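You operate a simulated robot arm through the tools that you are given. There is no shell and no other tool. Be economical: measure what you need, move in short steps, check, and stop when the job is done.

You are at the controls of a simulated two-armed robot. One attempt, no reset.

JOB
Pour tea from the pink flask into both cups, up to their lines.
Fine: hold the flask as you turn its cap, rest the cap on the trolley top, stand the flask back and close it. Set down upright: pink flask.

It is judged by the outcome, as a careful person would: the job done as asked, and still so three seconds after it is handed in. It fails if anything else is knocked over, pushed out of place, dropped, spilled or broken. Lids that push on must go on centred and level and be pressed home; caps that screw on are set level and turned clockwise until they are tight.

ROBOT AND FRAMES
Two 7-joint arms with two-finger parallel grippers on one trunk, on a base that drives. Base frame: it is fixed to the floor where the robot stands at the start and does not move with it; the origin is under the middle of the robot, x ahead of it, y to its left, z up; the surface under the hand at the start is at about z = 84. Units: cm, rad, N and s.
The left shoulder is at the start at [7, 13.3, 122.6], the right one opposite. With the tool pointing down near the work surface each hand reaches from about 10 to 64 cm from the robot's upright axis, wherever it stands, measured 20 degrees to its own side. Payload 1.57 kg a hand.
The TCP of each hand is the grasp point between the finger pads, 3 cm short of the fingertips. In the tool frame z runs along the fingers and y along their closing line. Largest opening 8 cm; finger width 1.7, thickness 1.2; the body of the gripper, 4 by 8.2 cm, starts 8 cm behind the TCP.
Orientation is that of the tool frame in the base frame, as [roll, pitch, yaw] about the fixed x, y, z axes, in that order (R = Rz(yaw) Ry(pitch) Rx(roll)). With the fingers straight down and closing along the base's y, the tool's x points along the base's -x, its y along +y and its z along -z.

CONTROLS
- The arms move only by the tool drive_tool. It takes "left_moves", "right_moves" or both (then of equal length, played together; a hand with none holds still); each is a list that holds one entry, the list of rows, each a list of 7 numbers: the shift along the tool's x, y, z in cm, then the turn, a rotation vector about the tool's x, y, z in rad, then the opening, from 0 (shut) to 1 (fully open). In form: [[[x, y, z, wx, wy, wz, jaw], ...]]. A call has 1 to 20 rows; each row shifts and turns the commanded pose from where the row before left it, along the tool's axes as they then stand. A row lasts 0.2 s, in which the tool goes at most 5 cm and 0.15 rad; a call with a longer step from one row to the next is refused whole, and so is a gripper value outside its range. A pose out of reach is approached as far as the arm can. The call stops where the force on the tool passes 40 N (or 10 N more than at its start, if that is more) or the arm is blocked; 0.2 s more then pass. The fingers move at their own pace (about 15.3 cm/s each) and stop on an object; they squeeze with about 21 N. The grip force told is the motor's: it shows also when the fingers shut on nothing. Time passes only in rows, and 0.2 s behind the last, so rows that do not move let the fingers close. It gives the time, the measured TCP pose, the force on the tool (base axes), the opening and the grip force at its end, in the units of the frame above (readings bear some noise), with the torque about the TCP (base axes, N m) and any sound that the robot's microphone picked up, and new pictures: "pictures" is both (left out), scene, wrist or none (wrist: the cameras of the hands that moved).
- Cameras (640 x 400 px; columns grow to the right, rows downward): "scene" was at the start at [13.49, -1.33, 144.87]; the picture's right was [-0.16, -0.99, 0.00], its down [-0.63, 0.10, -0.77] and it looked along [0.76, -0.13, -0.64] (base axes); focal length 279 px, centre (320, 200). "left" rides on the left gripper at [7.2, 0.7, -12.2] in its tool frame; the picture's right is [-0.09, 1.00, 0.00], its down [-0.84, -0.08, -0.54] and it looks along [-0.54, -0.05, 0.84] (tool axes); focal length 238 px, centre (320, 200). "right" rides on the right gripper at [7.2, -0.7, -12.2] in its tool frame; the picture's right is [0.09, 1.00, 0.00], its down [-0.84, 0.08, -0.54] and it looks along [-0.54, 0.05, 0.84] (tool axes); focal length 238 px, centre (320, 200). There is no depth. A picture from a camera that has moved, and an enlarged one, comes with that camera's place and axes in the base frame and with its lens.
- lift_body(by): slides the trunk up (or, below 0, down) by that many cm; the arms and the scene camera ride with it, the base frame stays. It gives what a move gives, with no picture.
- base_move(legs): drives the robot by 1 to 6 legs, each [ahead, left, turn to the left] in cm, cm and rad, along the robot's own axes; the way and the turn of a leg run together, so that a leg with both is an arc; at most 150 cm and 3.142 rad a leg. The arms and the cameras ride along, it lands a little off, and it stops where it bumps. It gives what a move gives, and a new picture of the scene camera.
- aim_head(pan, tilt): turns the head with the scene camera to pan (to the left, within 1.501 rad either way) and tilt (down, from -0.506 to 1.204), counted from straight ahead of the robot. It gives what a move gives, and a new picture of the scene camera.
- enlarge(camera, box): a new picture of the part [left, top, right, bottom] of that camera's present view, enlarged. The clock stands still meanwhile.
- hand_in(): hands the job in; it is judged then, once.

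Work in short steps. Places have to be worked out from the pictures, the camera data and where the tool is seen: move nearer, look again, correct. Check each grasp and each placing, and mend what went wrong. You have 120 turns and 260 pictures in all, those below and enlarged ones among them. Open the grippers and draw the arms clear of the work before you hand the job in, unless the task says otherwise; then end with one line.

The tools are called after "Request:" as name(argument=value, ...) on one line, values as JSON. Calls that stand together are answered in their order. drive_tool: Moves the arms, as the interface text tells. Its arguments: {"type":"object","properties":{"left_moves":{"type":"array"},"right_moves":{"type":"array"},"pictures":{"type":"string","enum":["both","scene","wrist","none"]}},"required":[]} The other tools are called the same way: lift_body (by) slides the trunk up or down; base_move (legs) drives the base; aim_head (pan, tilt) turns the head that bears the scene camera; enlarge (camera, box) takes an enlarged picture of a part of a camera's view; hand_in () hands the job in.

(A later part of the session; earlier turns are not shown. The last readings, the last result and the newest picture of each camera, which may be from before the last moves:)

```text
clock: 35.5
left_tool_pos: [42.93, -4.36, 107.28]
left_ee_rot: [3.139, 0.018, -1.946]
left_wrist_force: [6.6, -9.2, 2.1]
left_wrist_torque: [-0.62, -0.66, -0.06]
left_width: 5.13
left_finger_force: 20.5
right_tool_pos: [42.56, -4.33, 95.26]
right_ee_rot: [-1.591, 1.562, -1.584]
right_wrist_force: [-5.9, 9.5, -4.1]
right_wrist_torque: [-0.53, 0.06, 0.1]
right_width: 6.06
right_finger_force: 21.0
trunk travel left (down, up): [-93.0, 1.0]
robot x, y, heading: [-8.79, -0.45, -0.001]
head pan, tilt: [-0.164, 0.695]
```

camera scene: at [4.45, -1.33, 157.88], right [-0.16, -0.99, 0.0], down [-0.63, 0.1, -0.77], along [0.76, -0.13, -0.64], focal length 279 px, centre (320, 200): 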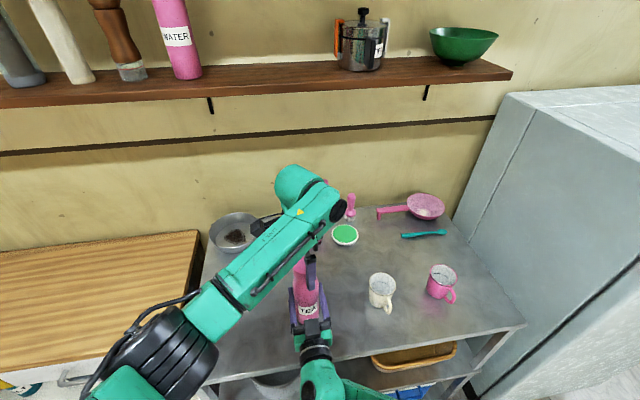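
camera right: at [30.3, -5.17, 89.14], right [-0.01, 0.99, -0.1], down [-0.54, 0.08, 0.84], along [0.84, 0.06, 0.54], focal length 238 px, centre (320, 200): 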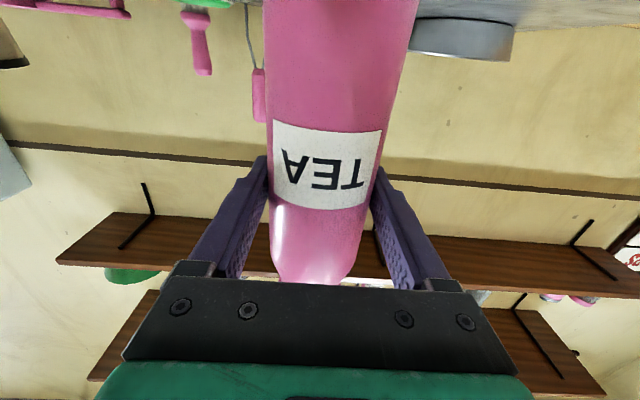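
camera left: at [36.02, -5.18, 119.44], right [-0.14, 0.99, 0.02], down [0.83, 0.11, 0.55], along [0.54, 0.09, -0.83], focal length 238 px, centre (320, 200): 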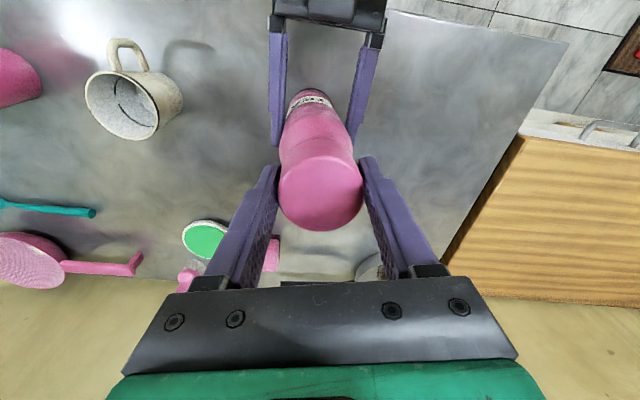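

Steady. Ease along the load and turn on.

Request:
drive_tool(left_moves=[[[0.1, -0.15, -0.05, 0, 0, 0, 0], [0, 0, 0, 0, 0, -0.12, 0], [0, 0, 0, 0, 0, -0.12, 0], [0, 0, -0.05, 0, 0, -0.12, 0], [0, 0, 0, 0, 0, -0.12, 0], [0, 0, 0, 0, 0, -0.12, 0], [0, 0, 0, 0, 0, 0, 0]]], pictures="wrist")

Request:
enlarge(camera="scene", box=[250, 210, 380, 330])

```text
clock: 37.1
left_tool_pos: [42.89, -4.52, 107.37]
left_ee_rot: [-3.136, 0.016, -1.343]
left_wrist_force: [6.8, 1.3, 2.2]
left_wrist_torque: [-0.15, -0.61, -0.03]
left_width: 5.1
left_finger_force: 21.0
right_tool_pos: [42.38, -4.38, 95.38]
right_ee_rot: [-1.514, 1.561, -1.509]
right_wrist_force: [-9.0, -0.9, 0.4]
right_wrist_torque: [0.28, 0.06, -0.01]
right_width: 6.09
right_finger_force: 20.9
trunk travel left (down, up): [-93.0, 1.0]
robot x, y, heading: [-8.57, -0.05, -0.002]
head pan, tilt: [-0.164, 0.695]
camera left: at [43.98, -11.78, 119.47], right [-0.99, -0.13, 0.0], down [-0.11, 0.82, 0.56], along [-0.07, 0.55, -0.83], focal length 238 px, centre (320, 200)
```

left: 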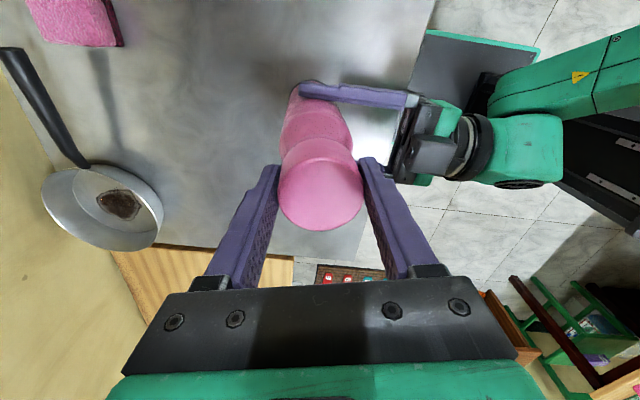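

```text
3.33 times, centred on (315, 270) of scene
camera zoom: at [4.52, -1.34, 157.87], right [-0.16, -0.99, 0.0], down [-0.63, 0.1, -0.77], along [0.76, -0.13, -0.64], focal length 930 px, centre (337, -33)
```

zoom: 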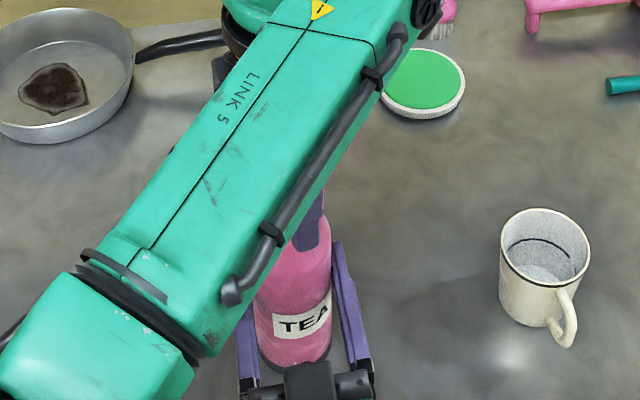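

The hand has turned about 3.15 rad. Test again with a slight lift.

Request:
drive_tool(left_moves=[[[0, 0, -0.2, 0, 0, 0, 0], [0, 0, -0.2, 0, 0, 0, 0], [0, 0, 0, 0, 0, 0, 0]]], pictures="none")

```text
clock: 37.9
left_tool_pos: [42.83, -4.57, 107.53]
left_ee_rot: [-3.141, 0.018, -1.348]
left_wrist_force: [8.3, 7.8, -14.5]
left_wrist_torque: [0.46, -0.64, 0.01]
left_width: 5.11
left_finger_force: 21.3
right_tool_pos: [42.58, -4.26, 95.48]
right_ee_rot: [-1.321, 1.562, -1.314]
right_wrist_force: [-7.7, -8.4, 8.6]
right_wrist_torque: [0.48, -0.33, -0.01]
right_width: 6.05
right_finger_force: 20.9
trunk travel left (down, up): [-93.0, 1.0]
robot x, y, heading: [-8.98, -0.2, -0.003]
head pan, tilt: [-0.164, 0.695]
```

Still engaged. Relax and turn on while the wrist allows.

Request:
drive_tool(left_moves=[[[0, 0, 0.25, 0, 0, 0, 0], [0, 0, 0, 0, 0, -0.12, 0], [0, 0, 0, 0, 0, -0.12, 0], [0, 0, 0, 0, 0, -0.12, 0], [0, 0, 0, 0, 0, -0.12, 0], [0, 0, 0, 0, 0, 0, 0]]], pictures="none")

```text
clock: 39.3
left_tool_pos: [43.03, -4.63, 107.48]
left_ee_rot: [-3.131, 0.009, -0.867]
left_wrist_force: [3.1, 0.7, 0.4]
left_wrist_torque: [0.03, -0.08, -0.04]
left_width: 4.97
left_finger_force: 21.1
right_tool_pos: [42.31, -4.18, 95.3]
right_ee_rot: [-1.72, 1.562, -1.711]
right_wrist_force: [-4.1, 1.8, -2.1]
right_wrist_torque: [0.26, -0.09, 0.0]
right_width: 6.07
right_finger_force: 21.0
trunk travel left (down, up): [-93.0, 1.0]
robot x, y, heading: [-9.1, 0.11, 0.0]
head pan, tilt: [-0.164, 0.695]
```

Loads have dropped. Four more steps, then a lift test.

Request:
drive_tool(left_moves=[[[0, 0, 0, 0, 0, -0.12, 0], [0, 0, 0, 0, 0, -0.12, 0], [0, 0, 0, 0, 0, -0.12, 0], [0, 0, 0, 0, 0, -0.12, 0], [0, 0, -0.2, 0, 0, 0, 0], [0, 0, -0.2, 0, 0, 0, 0], [0, 0, -0.1, 0, 0, 0, 0], [0, 0, 0, 0, 0, 0, 0]]], pictures="none")

```text
clock: 41.3
left_tool_pos: [43.5, 10.75, 106.42]
left_ee_rot: [-3.088, 0.018, -0.361]
left_wrist_force: [-0.1, 0.3, -0.2]
left_wrist_torque: [-0.01, 0.0, 0.02]
left_width: 5.02
left_finger_force: 21.3
left hand out of reach, approached as far as the arm can: row 1, 2, 3, 4
right_tool_pos: [42.5, -4.38, 95.33]
right_ee_rot: [-1.64, 1.562, -1.635]
right_wrist_force: [0.3, -1.1, -0.3]
right_wrist_torque: [-0.12, 0.0, -0.04]
right_width: 6.25
right_finger_force: 21.4
trunk travel left (down, up): [-93.0, 1.0]
robot x, y, heading: [-9.02, -0.04, -0.002]
head pan, tilt: [-0.164, 0.695]
stopped in row 8 (left hand): the arm was blocked; the commanded pose is now the measured one
```

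The left hand hit a wrist limit and swung left. I need to see what happened to the cap and flask.

Request:
drive_tool(left_moves=[[[0, 0, 0, 0, 0, 0, 0]]], right_moves=[[[0, 0, 0, 0, 0, 0, 0]]], pictures="both")

Request:
enlarge(camera="scene", box=[190, 190, 390, 340])

```text
clock: 41.7
left_tool_pos: [43.43, 10.61, 106.22]
left_ee_rot: [-3.092, 0.019, -0.361]
left_wrist_force: [0.1, -0.3, -0.5]
left_wrist_torque: [0.01, 0.01, -0.01]
left_width: 4.99
left_finger_force: 20.7
right_tool_pos: [42.43, -4.29, 95.15]
right_ee_rot: [-1.648, 1.561, -1.639]
right_wrist_force: [0.3, -1.4, -0.7]
right_wrist_torque: [-0.11, 0.01, 0.0]
right_width: 6.22
right_finger_force: 20.9
trunk travel left (down, up): [-93.0, 1.0]
robot x, y, heading: [-8.78, -0.02, -0.001]
head pan, tilt: [-0.164, 0.695]
camera scene: at [4.59, -1.4, 157.87], right [-0.16, -0.99, 0.0], down [-0.63, 0.1, -0.77], along [0.76, -0.13, -0.64], focal length 279 px, centre (320, 200)
camera right: at [30.23, -5.23, 88.15], right [-0.01, 0.99, -0.1], down [-0.54, 0.08, 0.84], along [0.84, 0.06, 0.54], focal length 238 px, centre (320, 200)
camera left: at [50.04, 6.88, 118.43], right [-0.44, -0.9, -0.05], down [-0.76, 0.34, 0.56], along [-0.49, 0.28, -0.83], focal length 238 px, centre (320, 200)
```

scene: 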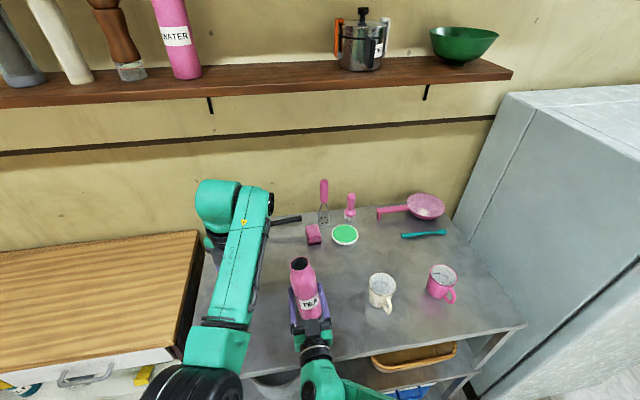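
right: 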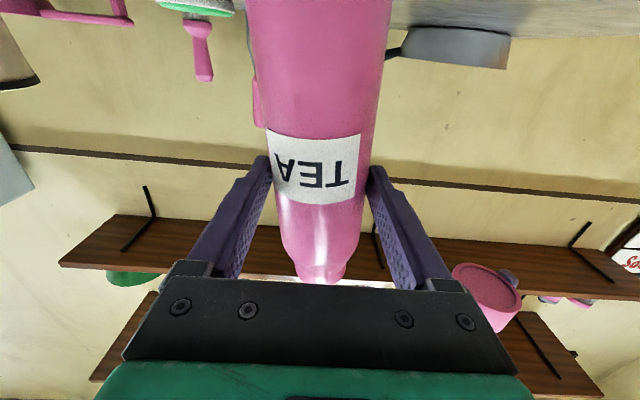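
left: 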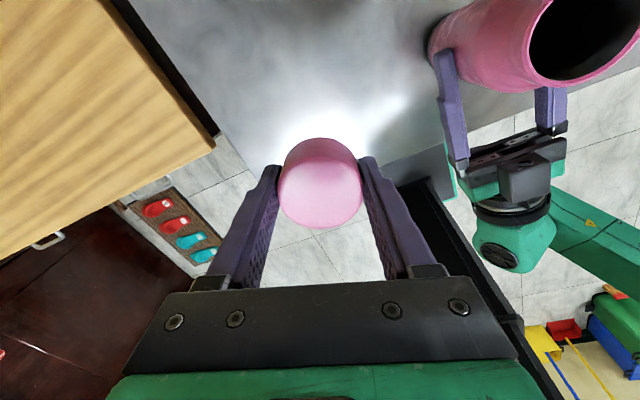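

```text
2.67 times, centred on (290, 265) of scene
camera zoom: at [4.59, -1.4, 157.87], right [-0.16, -0.99, 0.0], down [-0.63, 0.1, -0.77], along [0.76, -0.13, -0.64], focal length 744 px, centre (400, 27)
```

zoom: 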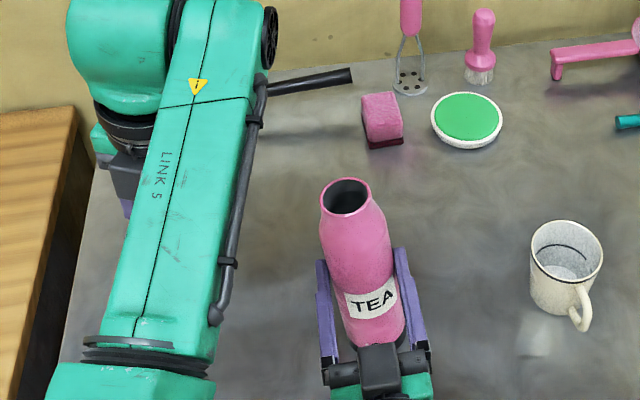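

Lucky: the cap came free and is still held in the left hand, and the flask stands in the right grip only slightly tilted, with nothing spilled. Unwind the left wrist away from its limit while staying up.

Request:
drive_tool(left_moves=[[[0, 0, -0.3, 0, 0, 0.15, 0], [0, 0, -0.3, 0, 0, 0.15, 0], [0, 0, 0, 0, 0, 0.15, 0], [0, 0, 0, 0, 0, 0.15, 0], [0, 0, 0, 0, 0, 0.15, 0], [0, 0, 0, 0, 0, 0.15, 0], [0, 0, 0, 0, 0, 0.15, 0], [0, 0, 0, 0, 0, 0.15, 0], [0, 0, 0, 0, 0, 0.15, 0], [0, 0, 0, 0, 0, 0.15, 0], [0, 0, 0, 0, 0, 0.15, 0], [0, 0, 0, 0, 0, 0.15, 0], [0, 0, 0, 0, 0, 0.15, 0], [0, 0, 0, 0, 0, 0.15, 0], [0, 0, 0, 0, 0, 0.15, 0], [0, 0, 0, 0, 0, 0, 0]]], pictures="none")

```text
clock: 45.1
left_tool_pos: [44.05, 11.92, 107.43]
left_ee_rot: [3.09, 0.047, -2.596]
left_wrist_force: [0.6, -0.1, 0.2]
left_wrist_torque: [0.0, 0.01, -0.03]
left_width: 5.0
left_finger_force: 20.7
right_tool_pos: [42.45, -4.46, 95.28]
right_ee_rot: [-1.674, 1.562, -1.667]
right_wrist_force: [-0.3, -1.1, -1.7]
right_wrist_torque: [-0.06, 0.06, 0.05]
right_width: 6.19
right_finger_force: 20.6
trunk travel left (down, up): [-93.0, 1.0]
robot x, y, heading: [-8.89, 0.23, 0.002]
head pan, tilt: [-0.164, 0.695]
```

Level the left hand, finish unwinding, and descend toward a clear spot at about [44, 12].

Request:
drive_tool(left_moves=[[[0, 0, 0, 0.0516, 0.047, 0, 0], [0, 0, 0, 0, 0, 0.137, 0], [0, 0, 0, 0, 0, 0.137, 0], [0, 0, 0, 0, 0, 0.137, 0], [0, 0, 0, 0, 0, 0.137, 0], [0, 0, 2.5, 0, 0, 0, 0], [0, 0, 2.5, 0, 0, 0, 0], [0, 0, 2.5, 0, 0, 0, 0], [0, 0, 2.5, 0, 0, 0, 0], [0, 0, 2.5, 0, 0, 0, 0], [0, 0, 2.5, 0, 0, 0, 0], [0, 0, 0, 0, 0, 0, 0]]], pictures="both")

```text
clock: 47.7
left_tool_pos: [43.17, 10.19, 91.93]
left_ee_rot: [-3.122, -0.013, 3.123]
left_wrist_force: [-0.1, 0.6, 0.0]
left_wrist_torque: [0.02, -0.03, -0.02]
left_width: 4.98
left_finger_force: 21.3
right_tool_pos: [42.41, -4.23, 95.21]
right_ee_rot: [-1.667, 1.56, -1.656]
right_wrist_force: [-0.1, 0.3, -1.2]
right_wrist_torque: [-0.06, -0.01, -0.03]
right_width: 6.16
right_finger_force: 21.2
trunk travel left (down, up): [-93.0, 1.0]
robot x, y, heading: [-8.78, 0.29, 0.002]
head pan, tilt: [-0.164, 0.695]
camera scene: at [4.62, -1.37, 157.86], right [-0.16, -0.99, 0.0], down [-0.63, 0.1, -0.77], along [0.76, -0.13, -0.64], focal length 279 px, centre (320, 200)
camera left: at [36.28, 11.22, 104.21], right [0.11, 0.99, -0.02], down [0.84, -0.08, 0.53], along [0.53, -0.07, -0.85], focal length 238 px, centre (320, 200)
```

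scene: 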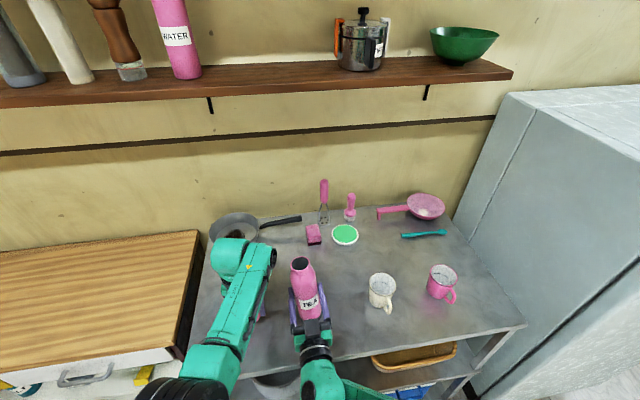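
left: 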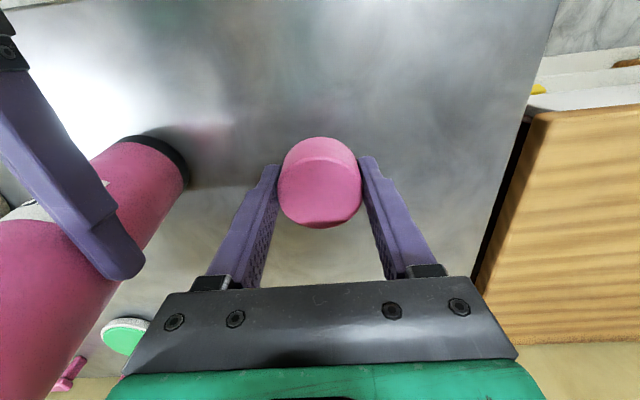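

Shift 2 cm further left, level, and lower gently toward contact.

Request:
drive_tool(left_moves=[[[0, 1, 0.5, -0.0196, -0.013, 0, 0], [0, 1, 1, 0, 0, 0, 0], [0, 0, 1, 0, 0, 0, 0], [0, 0, 0.5, 0, 0, 0, 0], [0, 0, 0.3, 0, 0, 0, 0], [0, 0, 0.3, 0, 0, 0, 0], [0, 0, 0.3, 0, 0, 0, 0], [0, 0, 0, 0, 0, 0, 0]]], pictures="none")

```text
clock: 49.5
left_tool_pos: [43.17, 12.12, 87.95]
left_ee_rot: [3.138, -0.003, 3.121]
left_wrist_force: [-0.2, 0.1, -0.1]
left_wrist_torque: [0.01, 0.01, 0.0]
left_width: 5.01
left_finger_force: 21.2
right_tool_pos: [42.45, -4.32, 95.34]
right_ee_rot: [-1.661, 1.562, -1.654]
right_wrist_force: [-0.2, -0.4, -1.6]
right_wrist_torque: [-0.11, 0.01, -0.04]
right_width: 6.18
right_finger_force: 20.9
trunk travel left (down, up): [-93.0, 1.0]
robot x, y, heading: [-8.96, 0.01, 0.001]
head pan, tilt: [-0.164, 0.695]
```

No contact yet; continue down in small steps.

Request:
drive_tool(left_moves=[[[0, 0, 0.2, 0, 0, 0, 0], [0, 0, 0.2, 0, 0, 0, 0], [0, 0, 0.2, 0, 0, 0, 0], [0, 0, 0, 0, 0, 0, 0]]], pictures="wrist")

```text
clock: 50.5
left_tool_pos: [43.18, 12.11, 87.32]
left_ee_rot: [3.139, -0.002, 3.123]
left_wrist_force: [-0.8, 0.1, 0.2]
left_wrist_torque: [0.02, -0.03, -0.01]
left_width: 4.98
left_finger_force: 20.8
right_tool_pos: [42.42, -4.38, 95.33]
right_ee_rot: [-1.667, 1.562, -1.658]
right_wrist_force: [0.7, -1.2, -2.3]
right_wrist_torque: [-0.1, 0.02, -0.05]
right_width: 6.14
right_finger_force: 21.2
trunk travel left (down, up): [-93.0, 1.0]
robot x, y, heading: [-8.98, -0.08, -0.002]
head pan, tilt: [-0.164, 0.695]
camera left: at [36.15, 12.97, 99.67], right [0.11, 0.99, 0.0], down [0.84, -0.09, 0.54], along [0.54, -0.06, -0.84], focal length 238 px, centre (320, 200)
```

left: 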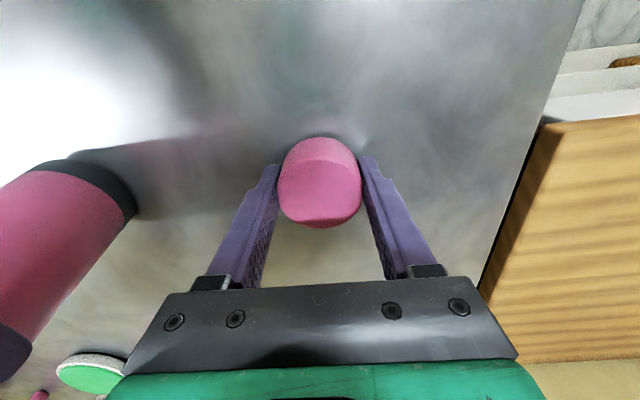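

Enlarge to check how the cap sits in the fingers.

Request:
enlarge(camera="left", box=[250, 115, 394, 235])

Request:
enlarge(camera="scene", box=[200, 230, 380, 342])

```text
3.33 times, centred on (322, 175) of left
camera zoom: at [36.15, 12.97, 99.67], right [0.11, 0.99, 0.0], down [0.84, -0.09, 0.54], along [0.54, -0.06, -0.84], focal length 794 px, centre (313, 283)
```

zoom: 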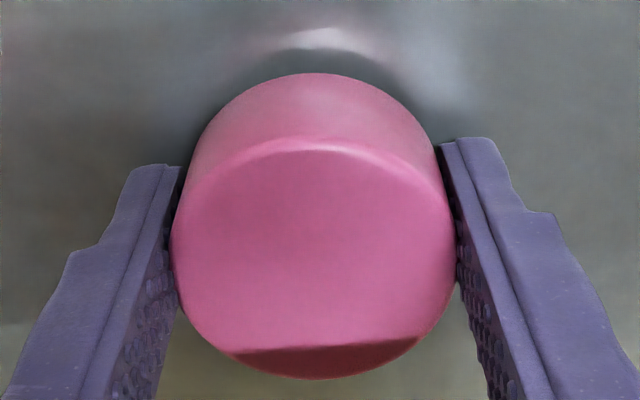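

```text
3.56 times, centred on (290, 286) of scene
camera zoom: at [4.62, -1.37, 157.86], right [-0.16, -0.99, 0.0], down [-0.63, 0.1, -0.77], along [0.76, -0.13, -0.64], focal length 992 px, centre (427, -106)
```

zoom: 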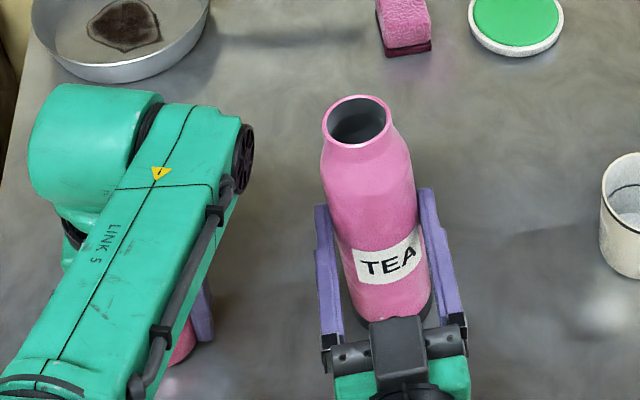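

The cap is level in the grip. Go down until something touches.

Request:
drive_tool(left_moves=[[[0, 0, 0.15, 0, 0, 0, 0], [0, 0, 0.15, 0, 0, 0, 0], [0, 0, 0.15, 0, 0, 0, 0], [0, 0, 0.15, 0, 0, 0, 0], [0, 0, 0, 0, 0, 0, 0]]], pictures="none")

Request:
enlarge(camera="left", box=[250, 115, 394, 235])

```text
clock: 51.7
left_tool_pos: [43.24, 12.17, 87.08]
left_ee_rot: [3.139, 0.001, 3.122]
left_wrist_force: [-1.1, -1.3, 12.6]
left_wrist_torque: [-0.43, 0.14, -0.05]
left_width: 5.0
left_finger_force: 20.2
right_tool_pos: [42.24, -4.26, 95.37]
right_ee_rot: [-1.502, 1.561, -1.494]
right_wrist_force: [-0.3, -0.8, -3.2]
right_wrist_torque: [-0.04, 0.04, -0.01]
right_width: 6.06
right_finger_force: 21.1
trunk travel left (down, up): [-93.0, 1.0]
robot x, y, heading: [-8.96, 0.13, -0.004]
head pan, tilt: [-0.164, 0.695]
```

```text
3.33 times, centred on (322, 175) of left
camera zoom: at [36.09, 12.95, 99.25], right [0.11, 0.99, 0.0], down [0.83, -0.09, 0.54], along [0.54, -0.06, -0.84], focal length 794 px, centre (313, 283)
```

zoom: 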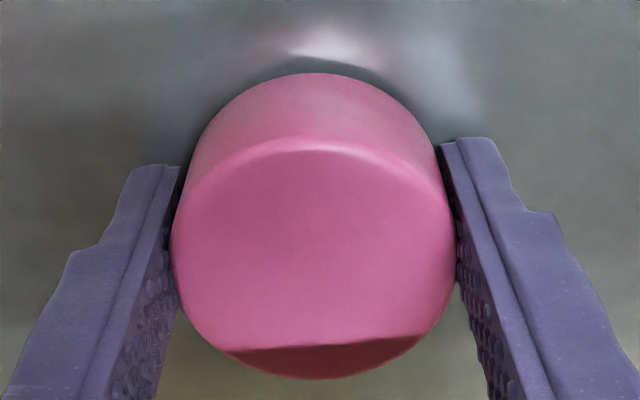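

Fingertips are at the table, so any gap under the cap is small. Release gently: back off slightly, then open a little at a time.

Request:
drive_tool(left_moves=[[[0, 0, -0.15, 0, 0, 0, 0], [0, 0, 0, 0, 0, 0, 0.63], [0, 0, 0, 0, 0, 0, 0.65], [0, 0, 0, 0, 0, 0, 0.7], [0, 0, 0, 0, 0, 0, 0.8], [0, 0, 0, 0, 0, 0, 1], [0, 0, 0, 0, 0, 0, 1]]], pictures="wrist")

Request:
enlarge(camera="left", box=[250, 115, 394, 235])

```text
clock: 53.3
left_tool_pos: [43.12, 12.32, 87.0]
left_ee_rot: [3.139, -0.001, 3.123]
left_wrist_force: [-0.8, 5.4, 7.9]
left_wrist_torque: [-0.12, -0.06, -0.02]
left_width: 7.56
left_finger_force: 0.1
right_tool_pos: [42.38, -4.16, 95.37]
right_ee_rot: [-1.483, 1.563, -1.475]
right_wrist_force: [1.7, -1.2, 0.9]
right_wrist_torque: [-0.1, -0.34, 0.0]
right_width: 6.06
right_finger_force: 21.6
trunk travel left (down, up): [-93.0, 1.0]
robot x, y, heading: [-8.9, 0.04, -0.001]
head pan, tilt: [-0.164, 0.695]
camera left: at [36.05, 13.11, 99.28], right [0.11, 0.99, 0.0], down [0.84, -0.09, 0.54], along [0.54, -0.06, -0.84], focal length 238 px, centre (320, 200)
```

left: 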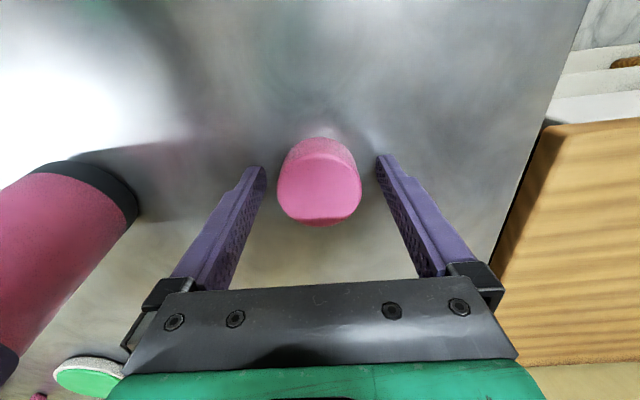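

```text
3.33 times, centred on (322, 175) of left
camera zoom: at [36.05, 13.11, 99.28], right [0.11, 0.99, 0.0], down [0.84, -0.09, 0.54], along [0.54, -0.06, -0.84], focal length 794 px, centre (313, 283)
```

zoom: 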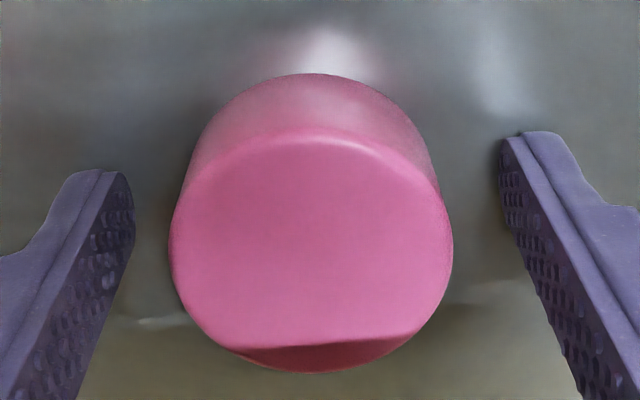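

Cap stands level on the table. Raise the left hand straight up and then draw it aside.

Request:
drive_tool(left_moves=[[[0, 0, -2, 0, 0, 0, 1], [0, 0, -3, 0, 0, 0, 1], [0, 0, -4, 0, 0, 0, 1], [0, 0, -4, 0, 0, 0, 1], [0, 0, -4, 0, 0, 0, 1], [0, 0, -4, 0, 0, 0, 1], [2, 2, -3, 0, 0, 0, 1], [2, 2, -3, 0, 0, 0, 1], [2, 2, 0, 0, 0, 0, 1], [2, 2, 0, 0, 0, 0, 1], [0, 0, 0, 0, 0, 0, 1]]], pictures="scene")

Request:
enlarge(camera="scene", box=[230, 235, 390, 335])

```text
clock: 55.7
left_tool_pos: [40.91, 22.83, 109.89]
left_ee_rot: [3.121, 0.01, -3.138]
left_wrist_force: [-0.3, 0.3, 0.1]
left_wrist_torque: [0.01, 0.0, 0.02]
left_width: 8.01
left_finger_force: 0.2
left hand out of reach, approached as far as the arm can: row 7, 8, 9, 10
right_tool_pos: [42.31, -4.3, 95.22]
right_ee_rot: [-1.546, 1.564, -1.538]
right_wrist_force: [-0.3, -1.1, 2.1]
right_wrist_torque: [-0.1, -0.08, -0.03]
right_width: 6.03
right_finger_force: 20.8
trunk travel left (down, up): [-93.0, 1.0]
robot x, y, heading: [-8.72, 0.02, 0.001]
head pan, tilt: [-0.164, 0.695]
camera scene: at [4.49, -1.43, 157.88], right [-0.16, -0.99, 0.0], down [-0.63, 0.1, -0.77], along [0.76, -0.13, -0.64], focal length 279 px, centre (320, 200)
```

scene: 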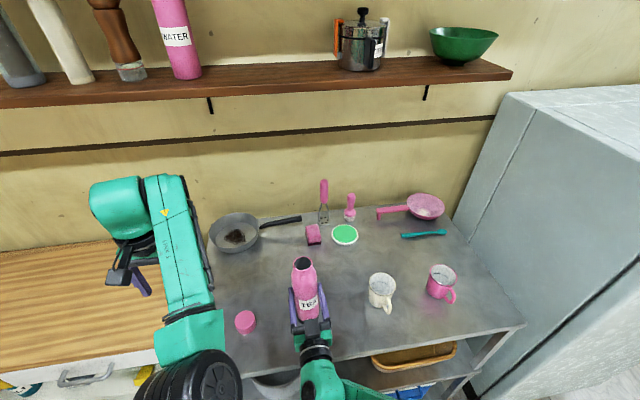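

```text
4.00 times, centred on (310, 285) of scene
camera zoom: at [4.49, -1.43, 157.88], right [-0.16, -0.99, 0.0], down [-0.63, 0.1, -0.77], along [0.76, -0.13, -0.64], focal length 1116 px, centre (360, -140)
```

zoom: 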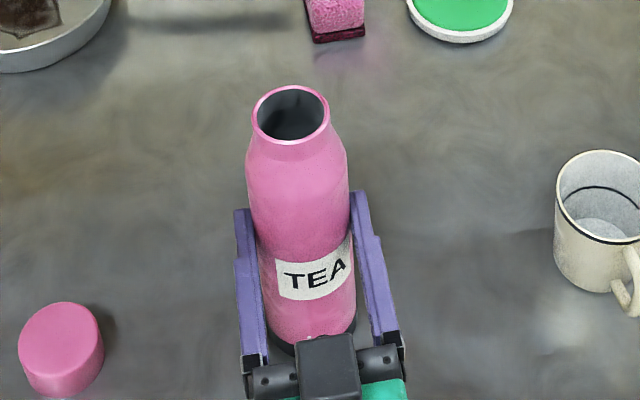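

Cap is on the trolley and the flask is open and upright. Lift it slightly and carry it upright to beside the cream cup (TCP about [44.2, -12.3, 98.5]).

Request:
drive_tool(right_moves=[[[-0.8, 0, 0, 0, 0, 0, 0], [-0.8, 0, 0, 0, 0, 0, 0], [-0.8, 0, 0, 0, 0, 0, 0], [-0.8, 0, 0, 0, 0, 0, 0], [0, -0.8, 0.2, 0, 0, 0, 0], [0, -0.8, 0.2, 0, 0, 0, 0], [0, -0.8, 0.2, 0, 0, 0, 0], [0, -0.8, 0.2, 0, 0, 0, 0], [0, -0.8, 0.2, 0, 0, 0, 0], [0, -0.8, 0.2, 0, 0, 0, 0], [0, -0.8, 0.2, 0, 0, 0, 0], [0, -0.8, 0.2, 0, 0, 0, 0], [0, -0.8, 0.2, 0, 0, 0, 0], [0, -0.8, 0.2, 0, 0, 0, 0], [0, 0, 0, 0, 0, 0, 0]]], pictures="both")

Request:
enlarge(camera="scene", box=[280, 240, 470, 340])

```text
clock: 58.9
left_tool_pos: [40.98, 23.11, 109.58]
left_ee_rot: [3.115, 0.004, -3.14]
left_wrist_force: [-0.3, -0.6, -0.2]
left_wrist_torque: [-0.01, 0.02, 0.0]
left_width: 8.01
left_finger_force: 0.1
right_tool_pos: [44.55, -12.2, 98.54]
right_ee_rot: [-1.735, 1.562, -1.725]
right_wrist_force: [-0.5, 0.6, -4.7]
right_wrist_torque: [-0.02, 0.08, -0.02]
right_width: 6.02
right_finger_force: 20.8
trunk travel left (down, up): [-93.0, 1.0]
robot x, y, heading: [-9.09, 0.41, -0.003]
head pan, tilt: [-0.164, 0.695]
camera scene: at [4.69, -1.34, 157.86], right [-0.16, -0.99, 0.0], down [-0.63, 0.1, -0.77], along [0.76, -0.13, -0.64], focal length 279 px, centre (320, 200)
camera right: at [32.37, -13.16, 91.36], right [-0.01, 0.99, -0.1], down [-0.54, 0.08, 0.84], along [0.84, 0.06, 0.54], focal length 238 px, centre (320, 200)
```

scene: 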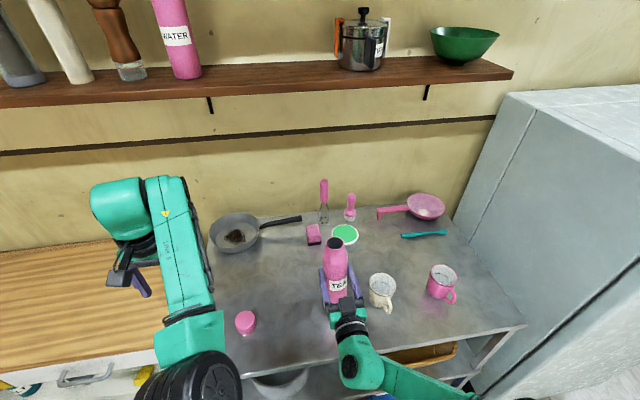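
right: 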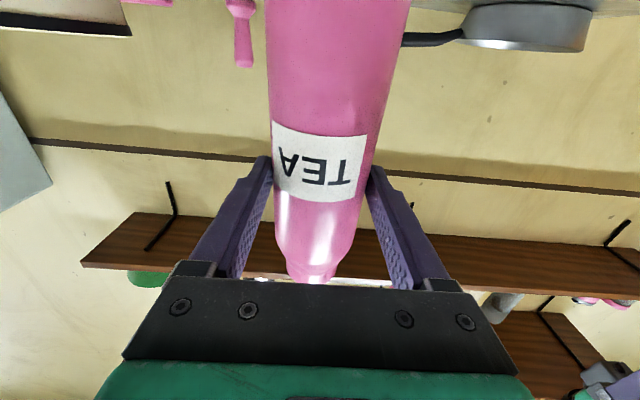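

```text
3.37 times, centred on (375, 290) of scene
camera zoom: at [4.69, -1.34, 157.86], right [-0.16, -0.99, 0.0], down [-0.63, 0.1, -0.77], along [0.76, -0.13, -0.64], focal length 940 px, centre (135, -103)
```

zoom: 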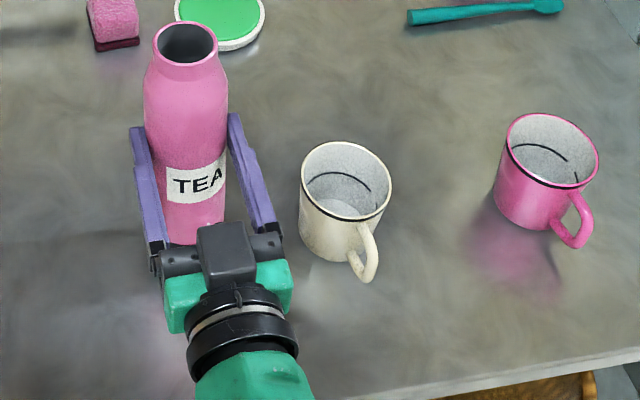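

Lip centre is about [45.3, -11.5, 110.5]. Shift 0.5 cm back in x and tilt toward the cream cup to about 45°.

Request:
drive_tool(right_moves=[[[0, 0, -0.25, 0, 0, 0, 0], [0, 0, -0.25, 0, 0, 0.1, 0], [0, 0, 0, 0, 0, 0.1, 0], [0, 0, 0, 0, 0, 0.1, 0], [0, 0, 0, 0, 0, 0.1, 0], [0, 0, 0, 0, 0, 0.1, 0], [0, 0, 0, 0, 0, 0.1, 0], [0, 0, 0, 0, 0, 0.1, 0], [0, 0, 0, 0, 0, 0.1, 0], [0, 0, 0, 0, 0, 0, 0]]], pictures="both")

Request:
enlarge(camera="scene", box=[300, 240, 460, 340])

```text
clock: 61.1
left_tool_pos: [40.93, 23.06, 109.75]
left_ee_rot: [3.117, 0.004, 3.141]
left_wrist_force: [0.3, -0.1, -0.2]
left_wrist_torque: [0.01, 0.01, 0.01]
left_width: 8.04
left_finger_force: 0.1
right_tool_pos: [42.84, -14.6, 101.79]
right_ee_rot: [1.574, 0.927, 1.582]
right_wrist_force: [0.2, 0.0, -4.4]
right_wrist_torque: [-0.04, 0.09, -0.02]
right_width: 6.05
right_finger_force: 20.7
right hand out of reach, approached as far as the arm can: row 7, 8, 9
trunk travel left (down, up): [-93.0, 1.0]
robot x, y, heading: [-9.09, 0.13, 0.001]
head pan, tilt: [-0.164, 0.695]
camera scene: at [4.59, -1.44, 157.86], right [-0.16, -0.99, 0.0], down [-0.63, 0.11, -0.77], along [0.76, -0.13, -0.64], focal length 279 px, centre (320, 200)
camera right: at [30.67, -10.92, 95.69], right [-0.01, 0.85, 0.52], down [-0.54, -0.44, 0.72], along [0.84, -0.28, 0.46], focal length 238 px, centre (320, 200)
```

scene: 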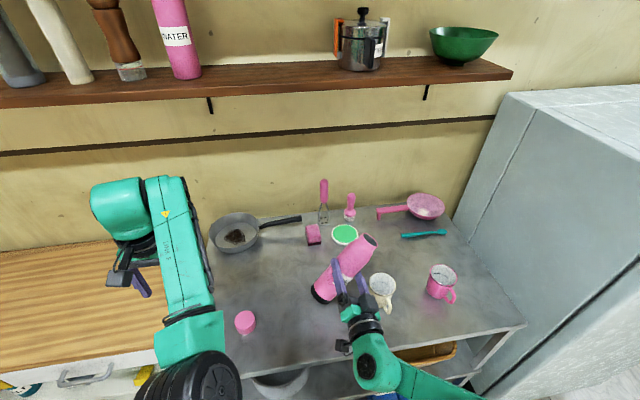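
right: 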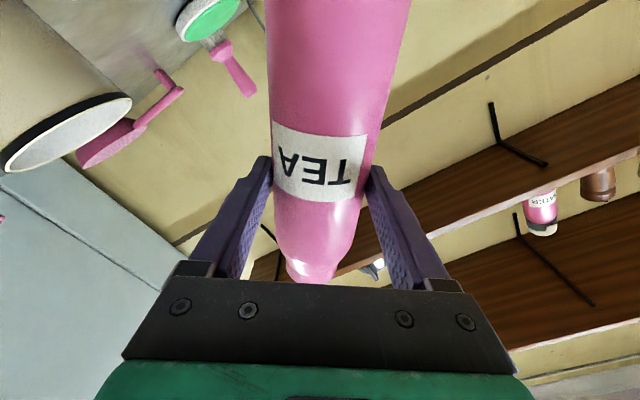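

```text
4.00 times, centred on (380, 290) of scene
camera zoom: at [4.59, -1.44, 157.86], right [-0.16, -0.99, 0.0], down [-0.63, 0.11, -0.77], along [0.76, -0.13, -0.64], focal length 1116 px, centre (80, -160)
```

zoom: 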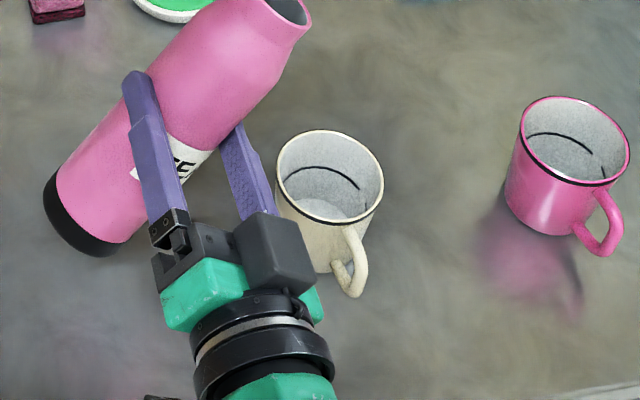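

The wrist roll runs out at about 0.64 rad in this direction. Nothing has flowed yet, so I'll stand the flask back up, set it down, and regrasp with the hand rolled half a turn. First make it upright again.

Request:
drive_tool(right_moves=[[[0, 0, 0, 0, 0, -0.092, 0], [0, 0, 0, 0, 0, -0.092, 0], [0, 0, 0, 0, 0, -0.092, 0], [0, 0, 0, 0, 0, -0.092, 0], [0, 0, 0, 0, 0, -0.092, 0], [0, 0, 0, 0, 0, -0.092, 0], [0, 0, 0, 0, 0, -0.092, 0], [0, 0.8, 0, 0, 0, 0, 0], [0, 0.8, 0, 0, 0, 0, 0], [0, 0.8, 0, 0, 0, 0, 0], [0, 0.8, 0, 0, 0, 0, 0], [0, 0.8, 0, 0, 0, 0, 0], [0, 0, 0, 0, 0, 0, 0]]], pictures="none")

```text
clock: 63.9
left_tool_pos: [40.88, 23.0, 109.59]
left_ee_rot: [3.115, 0.002, -3.14]
left_wrist_force: [-0.5, 0.3, -1.1]
left_wrist_torque: [0.0, -0.02, 0.0]
left_width: 8.0
left_finger_force: 0.0
right_tool_pos: [43.01, -10.43, 101.81]
right_ee_rot: [-2.1, 1.568, -2.09]
right_wrist_force: [-0.4, 0.0, -4.8]
right_wrist_torque: [0.01, 0.05, 0.01]
right_width: 6.05
right_finger_force: 21.1
trunk travel left (down, up): [-93.0, 1.0]
robot x, y, heading: [-9.06, 0.04, -0.004]
head pan, tilt: [-0.164, 0.695]
```

Upright. Lower it to the table, slowly at the end.

Request:
drive_tool(right_moves=[[[1.2, 0.3, 0.3, 0, 0, 0, 0], [1.2, 0.3, 0.3, 0, 0, 0, 0], [1.2, 0.3, 0, 0, 0, 0, 0], [1.2, 0, 0, 0, 0, 0, 0], [0.8, 0, 0, 0, 0, 0, 0], [0.4, 0, 0, 0, 0, 0, 0], [0.2, 0, 0, 0, 0, 0, 0], [0.2, 0, 0, 0, 0, 0, 0], [0, 0, 0, 0, 0, 0, 0]]], pictures="both")

Request:
enlarge(camera="scene", box=[260, 240, 420, 340])

```text
clock: 65.9
left_tool_pos: [40.92, 23.16, 109.62]
left_ee_rot: [3.114, 0.003, -3.139]
left_wrist_force: [0.3, -0.3, 0.0]
left_wrist_torque: [0.01, 0.0, 0.01]
left_width: 8.0
left_finger_force: 0.1
right_tool_pos: [43.5, -9.7, 95.32]
right_ee_rot: [0.947, 1.571, 0.955]
right_wrist_force: [-0.8, -0.3, -4.3]
right_wrist_torque: [0.0, 0.09, -0.01]
right_width: 6.03
right_finger_force: 21.2
trunk travel left (down, up): [-93.0, 1.0]
robot x, y, heading: [-9.19, 0.14, 0.005]
head pan, tilt: [-0.164, 0.695]
camera scene: at [4.68, -1.35, 157.86], right [-0.16, -0.99, 0.0], down [-0.63, 0.1, -0.77], along [0.76, -0.13, -0.64], focal length 279 px, centre (320, 200)
camera right: at [31.34, -10.44, 88.25], right [-0.01, 1.0, -0.09], down [-0.54, 0.07, 0.84], along [0.84, 0.06, 0.54], focal length 238 px, centre (320, 200)
```

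scene: 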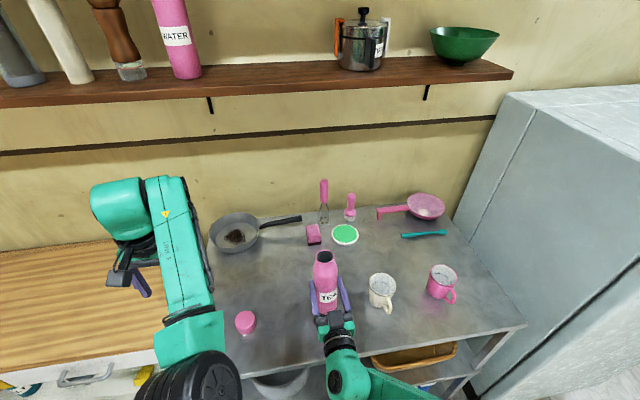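
right: 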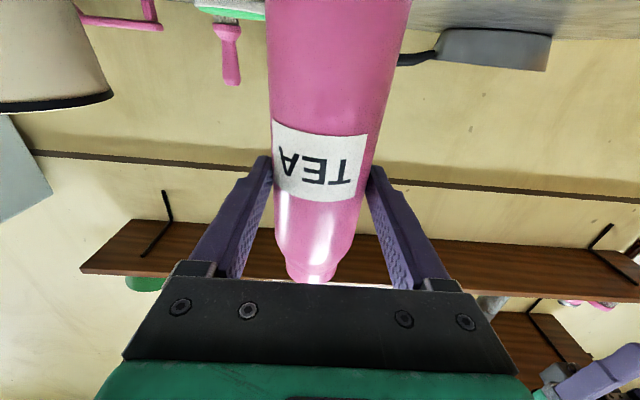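

```text
4.00 times, centred on (340, 290) of scene
camera zoom: at [4.68, -1.35, 157.86], right [-0.16, -0.99, 0.0], down [-0.63, 0.1, -0.77], along [0.76, -0.13, -0.64], focal length 1116 px, centre (240, -160)
```

zoom: 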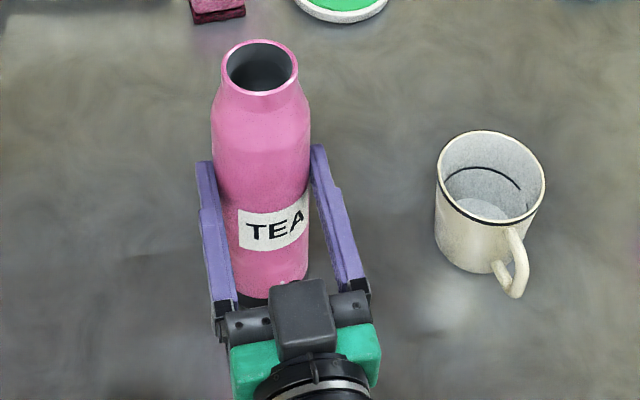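

Still hanging free; lower in fine steps to contact.

Request:
drive_tool(right_moves=[[[0.15, 0, 0, 0, 0, 0, 0], [0.15, 0, 0, 0, 0, 0, 0], [0.15, 0, 0, 0, 0, 0, 0], [0, 0, 0, 0, 0, 0, 0]]], pictures="none")

```text
clock: 66.9
left_tool_pos: [40.6, 23.07, 109.77]
left_ee_rot: [3.116, 0.005, -3.141]
left_wrist_force: [-0.6, 0.2, 0.5]
left_wrist_torque: [0.04, 0.02, -0.01]
left_width: 8.01
left_finger_force: 0.0
right_tool_pos: [43.39, -9.53, 95.29]
right_ee_rot: [-0.376, 1.564, -0.368]
right_wrist_force: [0.2, -1.8, 12.2]
right_wrist_torque: [-0.1, -0.67, -0.08]
right_width: 6.06
right_finger_force: 21.4
trunk travel left (down, up): [-93.0, 1.0]
robot x, y, heading: [-9.02, 0.06, 0.002]
head pan, tilt: [-0.164, 0.695]
```

On the table. Ease off 0.15 cm, open gently and retract backwards.

Request:
drive_tool(right_moves=[[[-0.15, 0, 0, 0, 0, 0, 0], [0, 0, 0, 0, 0, 0, 0.77], [0, 0, 0, 0, 0, 0, 0.8], [0, 0, 0, 0, 0, 0, 0.85], [0, 0, 0, 0, 0, 0, 1], [0, 0, 0, 0, 0, 0, 1], [0, 0, -0.5, 0, 0, 0, 1], [0, 0, -1, 0, 0, 0, 1], [0, 0, -2, 0, 0, 0, 1], [0, 0, -2, 0, 0, 0, 1], [0, 0, -2, 0, 0, 0, 1], [0, 0, -2, 0, 0, 0, 1], [0, 0, -1.5, 0, 0, 0, 1], [0, 0, 0, 0, 0, 0, 1]]], pictures="both")

Request:
enlarge(camera="scene", box=[260, 240, 420, 340])

```text
clock: 69.9
left_tool_pos: [40.81, 23.06, 109.71]
left_ee_rot: [3.115, 0.002, -3.14]
left_wrist_force: [-0.1, -0.3, -0.5]
left_wrist_torque: [0.0, 0.02, -0.02]
left_width: 8.01
left_finger_force: 0.0
right_tool_pos: [32.42, -9.55, 94.93]
right_ee_rot: [-1.764, 1.566, -1.757]
right_wrist_force: [-0.2, -0.4, 0.6]
right_wrist_torque: [-0.01, -0.02, 0.01]
right_width: 7.98
right_finger_force: 0.1
trunk travel left (down, up): [-93.0, 1.0]
robot x, y, heading: [-8.87, -0.07, 0.001]
head pan, tilt: [-0.164, 0.695]
camera scene: at [4.61, -1.32, 157.87], right [-0.16, -0.99, 0.0], down [-0.63, 0.1, -0.77], along [0.76, -0.13, -0.64], focal length 279 px, centre (320, 200)
camera right: at [20.23, -10.37, 87.96], right [-0.01, 1.0, -0.09], down [-0.54, 0.07, 0.84], along [0.84, 0.06, 0.54], focal length 238 px, centre (320, 200)
```

scene: 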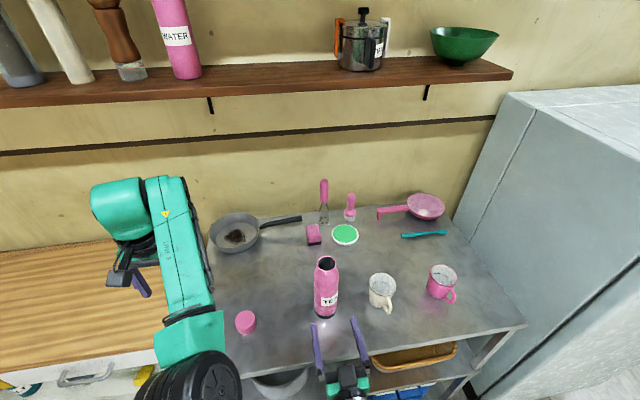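
right: 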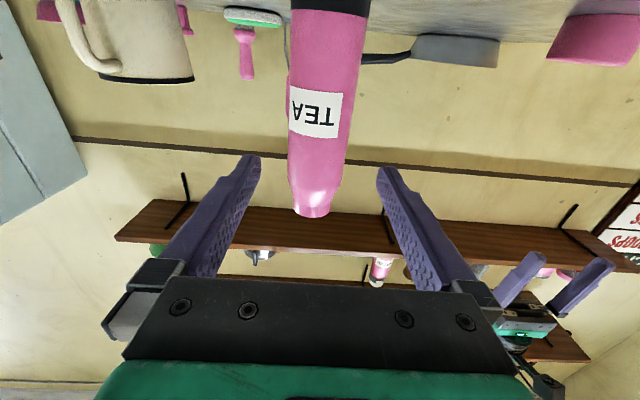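

```text
4.00 times, centred on (340, 290) of scene
camera zoom: at [4.61, -1.32, 157.87], right [-0.16, -0.99, 0.0], down [-0.63, 0.1, -0.77], along [0.76, -0.13, -0.64], focal length 1116 px, centre (240, -160)
```

zoom: 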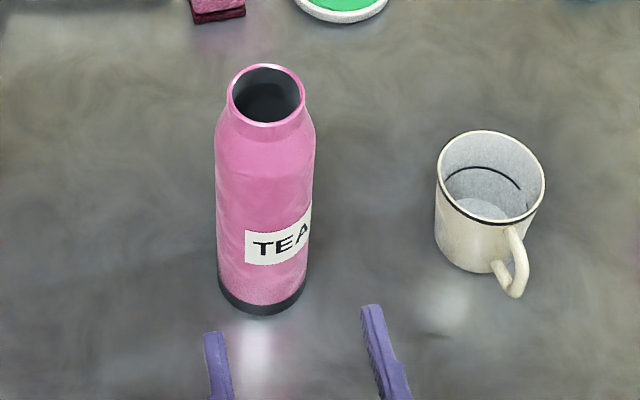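

The flask stands upright at about [44.6, -9.5], lip at z≈104. Now roll the right hand the other way, in two halves.

Request:
drive_tool(right_moves=[[[0, 0, -0.5, 0, 0, -0.15, 1], [0, 0, -0.5, 0, 0, -0.15, 1], [0, 0, 0, 0, 0, -0.15, 1], [0, 0, 0, 0, 0, -0.15, 1], [0, 0, 0, 0, 0, -0.15, 1], [0, 0, 0, 0, 0, -0.15, 1], [0, 0, 0, 0, 0, -0.15, 1], [0, 0, 0, 0, 0, -0.15, 1], [0, 0, 0, 0, 0, -0.15, 1], [0, 0, 0, 0, 0, -0.15, 1], [0, 0, 0, 0, 0, -0.15, 1], [0, 0, 0, 0, 0, 0, 1]]], pictures="none")

```text
clock: 72.5
left_tool_pos: [40.87, 23.12, 109.65]
left_ee_rot: [3.117, 0.004, -3.138]
left_wrist_force: [0.4, 0.5, -0.5]
left_wrist_torque: [0.0, -0.01, -0.01]
left_width: 8.02
left_finger_force: 0.1
right_tool_pos: [31.62, -9.73, 95.07]
right_ee_rot: [-1.571, -0.081, -1.561]
right_wrist_force: [0.5, -0.1, 0.3]
right_wrist_torque: [0.03, -0.03, -0.02]
right_width: 8.02
right_finger_force: 0.0
trunk travel left (down, up): [-93.0, 1.0]
robot x, y, heading: [-8.81, 0.13, 0.003]
head pan, tilt: [-0.164, 0.695]
```

Good, no limit yet. The second half of the roll.

Request:
drive_tool(right_moves=[[[0, 0, 0, 0, 0, -0.15, 1], [0, 0, 0, 0, 0, -0.15, 1], [0, 0, 0, 0, 0, -0.15, 1], [0, 0, 0, 0, 0, -0.15, 1], [0, 0, 0, 0, 0, -0.15, 1], [0, 0, 0, 0, 0, -0.15, 1], [0, 0, 0, 0, 0, -0.15, 1], [0, 0, 0, 0, 0, -0.15, 1], [0, 0, 0, 0, 0, -0.15, 1], [0, 0, 0, 0, 0, -0.14, 1], [0, 0, 0, 0, 0, 0, 1]]], pictures="both")

```text
clock: 74.9
left_tool_pos: [40.75, 23.16, 109.68]
left_ee_rot: [3.116, 0.004, -3.138]
left_wrist_force: [-1.1, 1.2, -1.1]
left_wrist_torque: [0.02, -0.01, 0.0]
left_width: 8.0
left_finger_force: 0.1
right_tool_pos: [31.48, -9.75, 95.15]
right_ee_rot: [2.039, -1.569, 1.111]
right_wrist_force: [-0.4, 0.1, 0.6]
right_wrist_torque: [-0.04, -0.03, -0.03]
right_width: 8.02
right_finger_force: 0.1
trunk travel left (down, up): [-93.0, 1.0]
robot x, y, heading: [-8.78, 0.2, -0.003]
head pan, tilt: [-0.164, 0.695]
camera scene: at [4.58, -1.33, 157.87], right [-0.16, -0.99, 0.0], down [-0.63, 0.1, -0.77], along [0.76, -0.13, -0.64], focal length 279 px, centre (320, 200)
camera right: at [19.28, -9.24, 102.35], right [0.01, -1.0, 0.09], down [-0.54, -0.08, -0.84], along [0.84, -0.04, -0.54], focal length 238 px, centre (320, 200)
```

scene: 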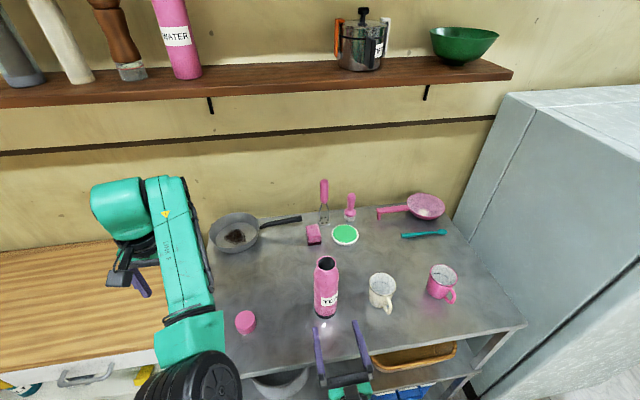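
right: 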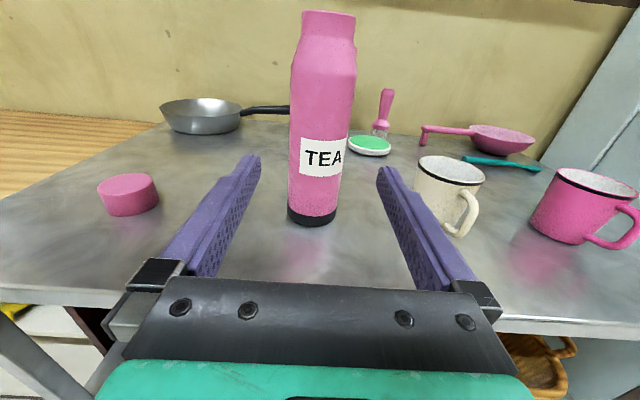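

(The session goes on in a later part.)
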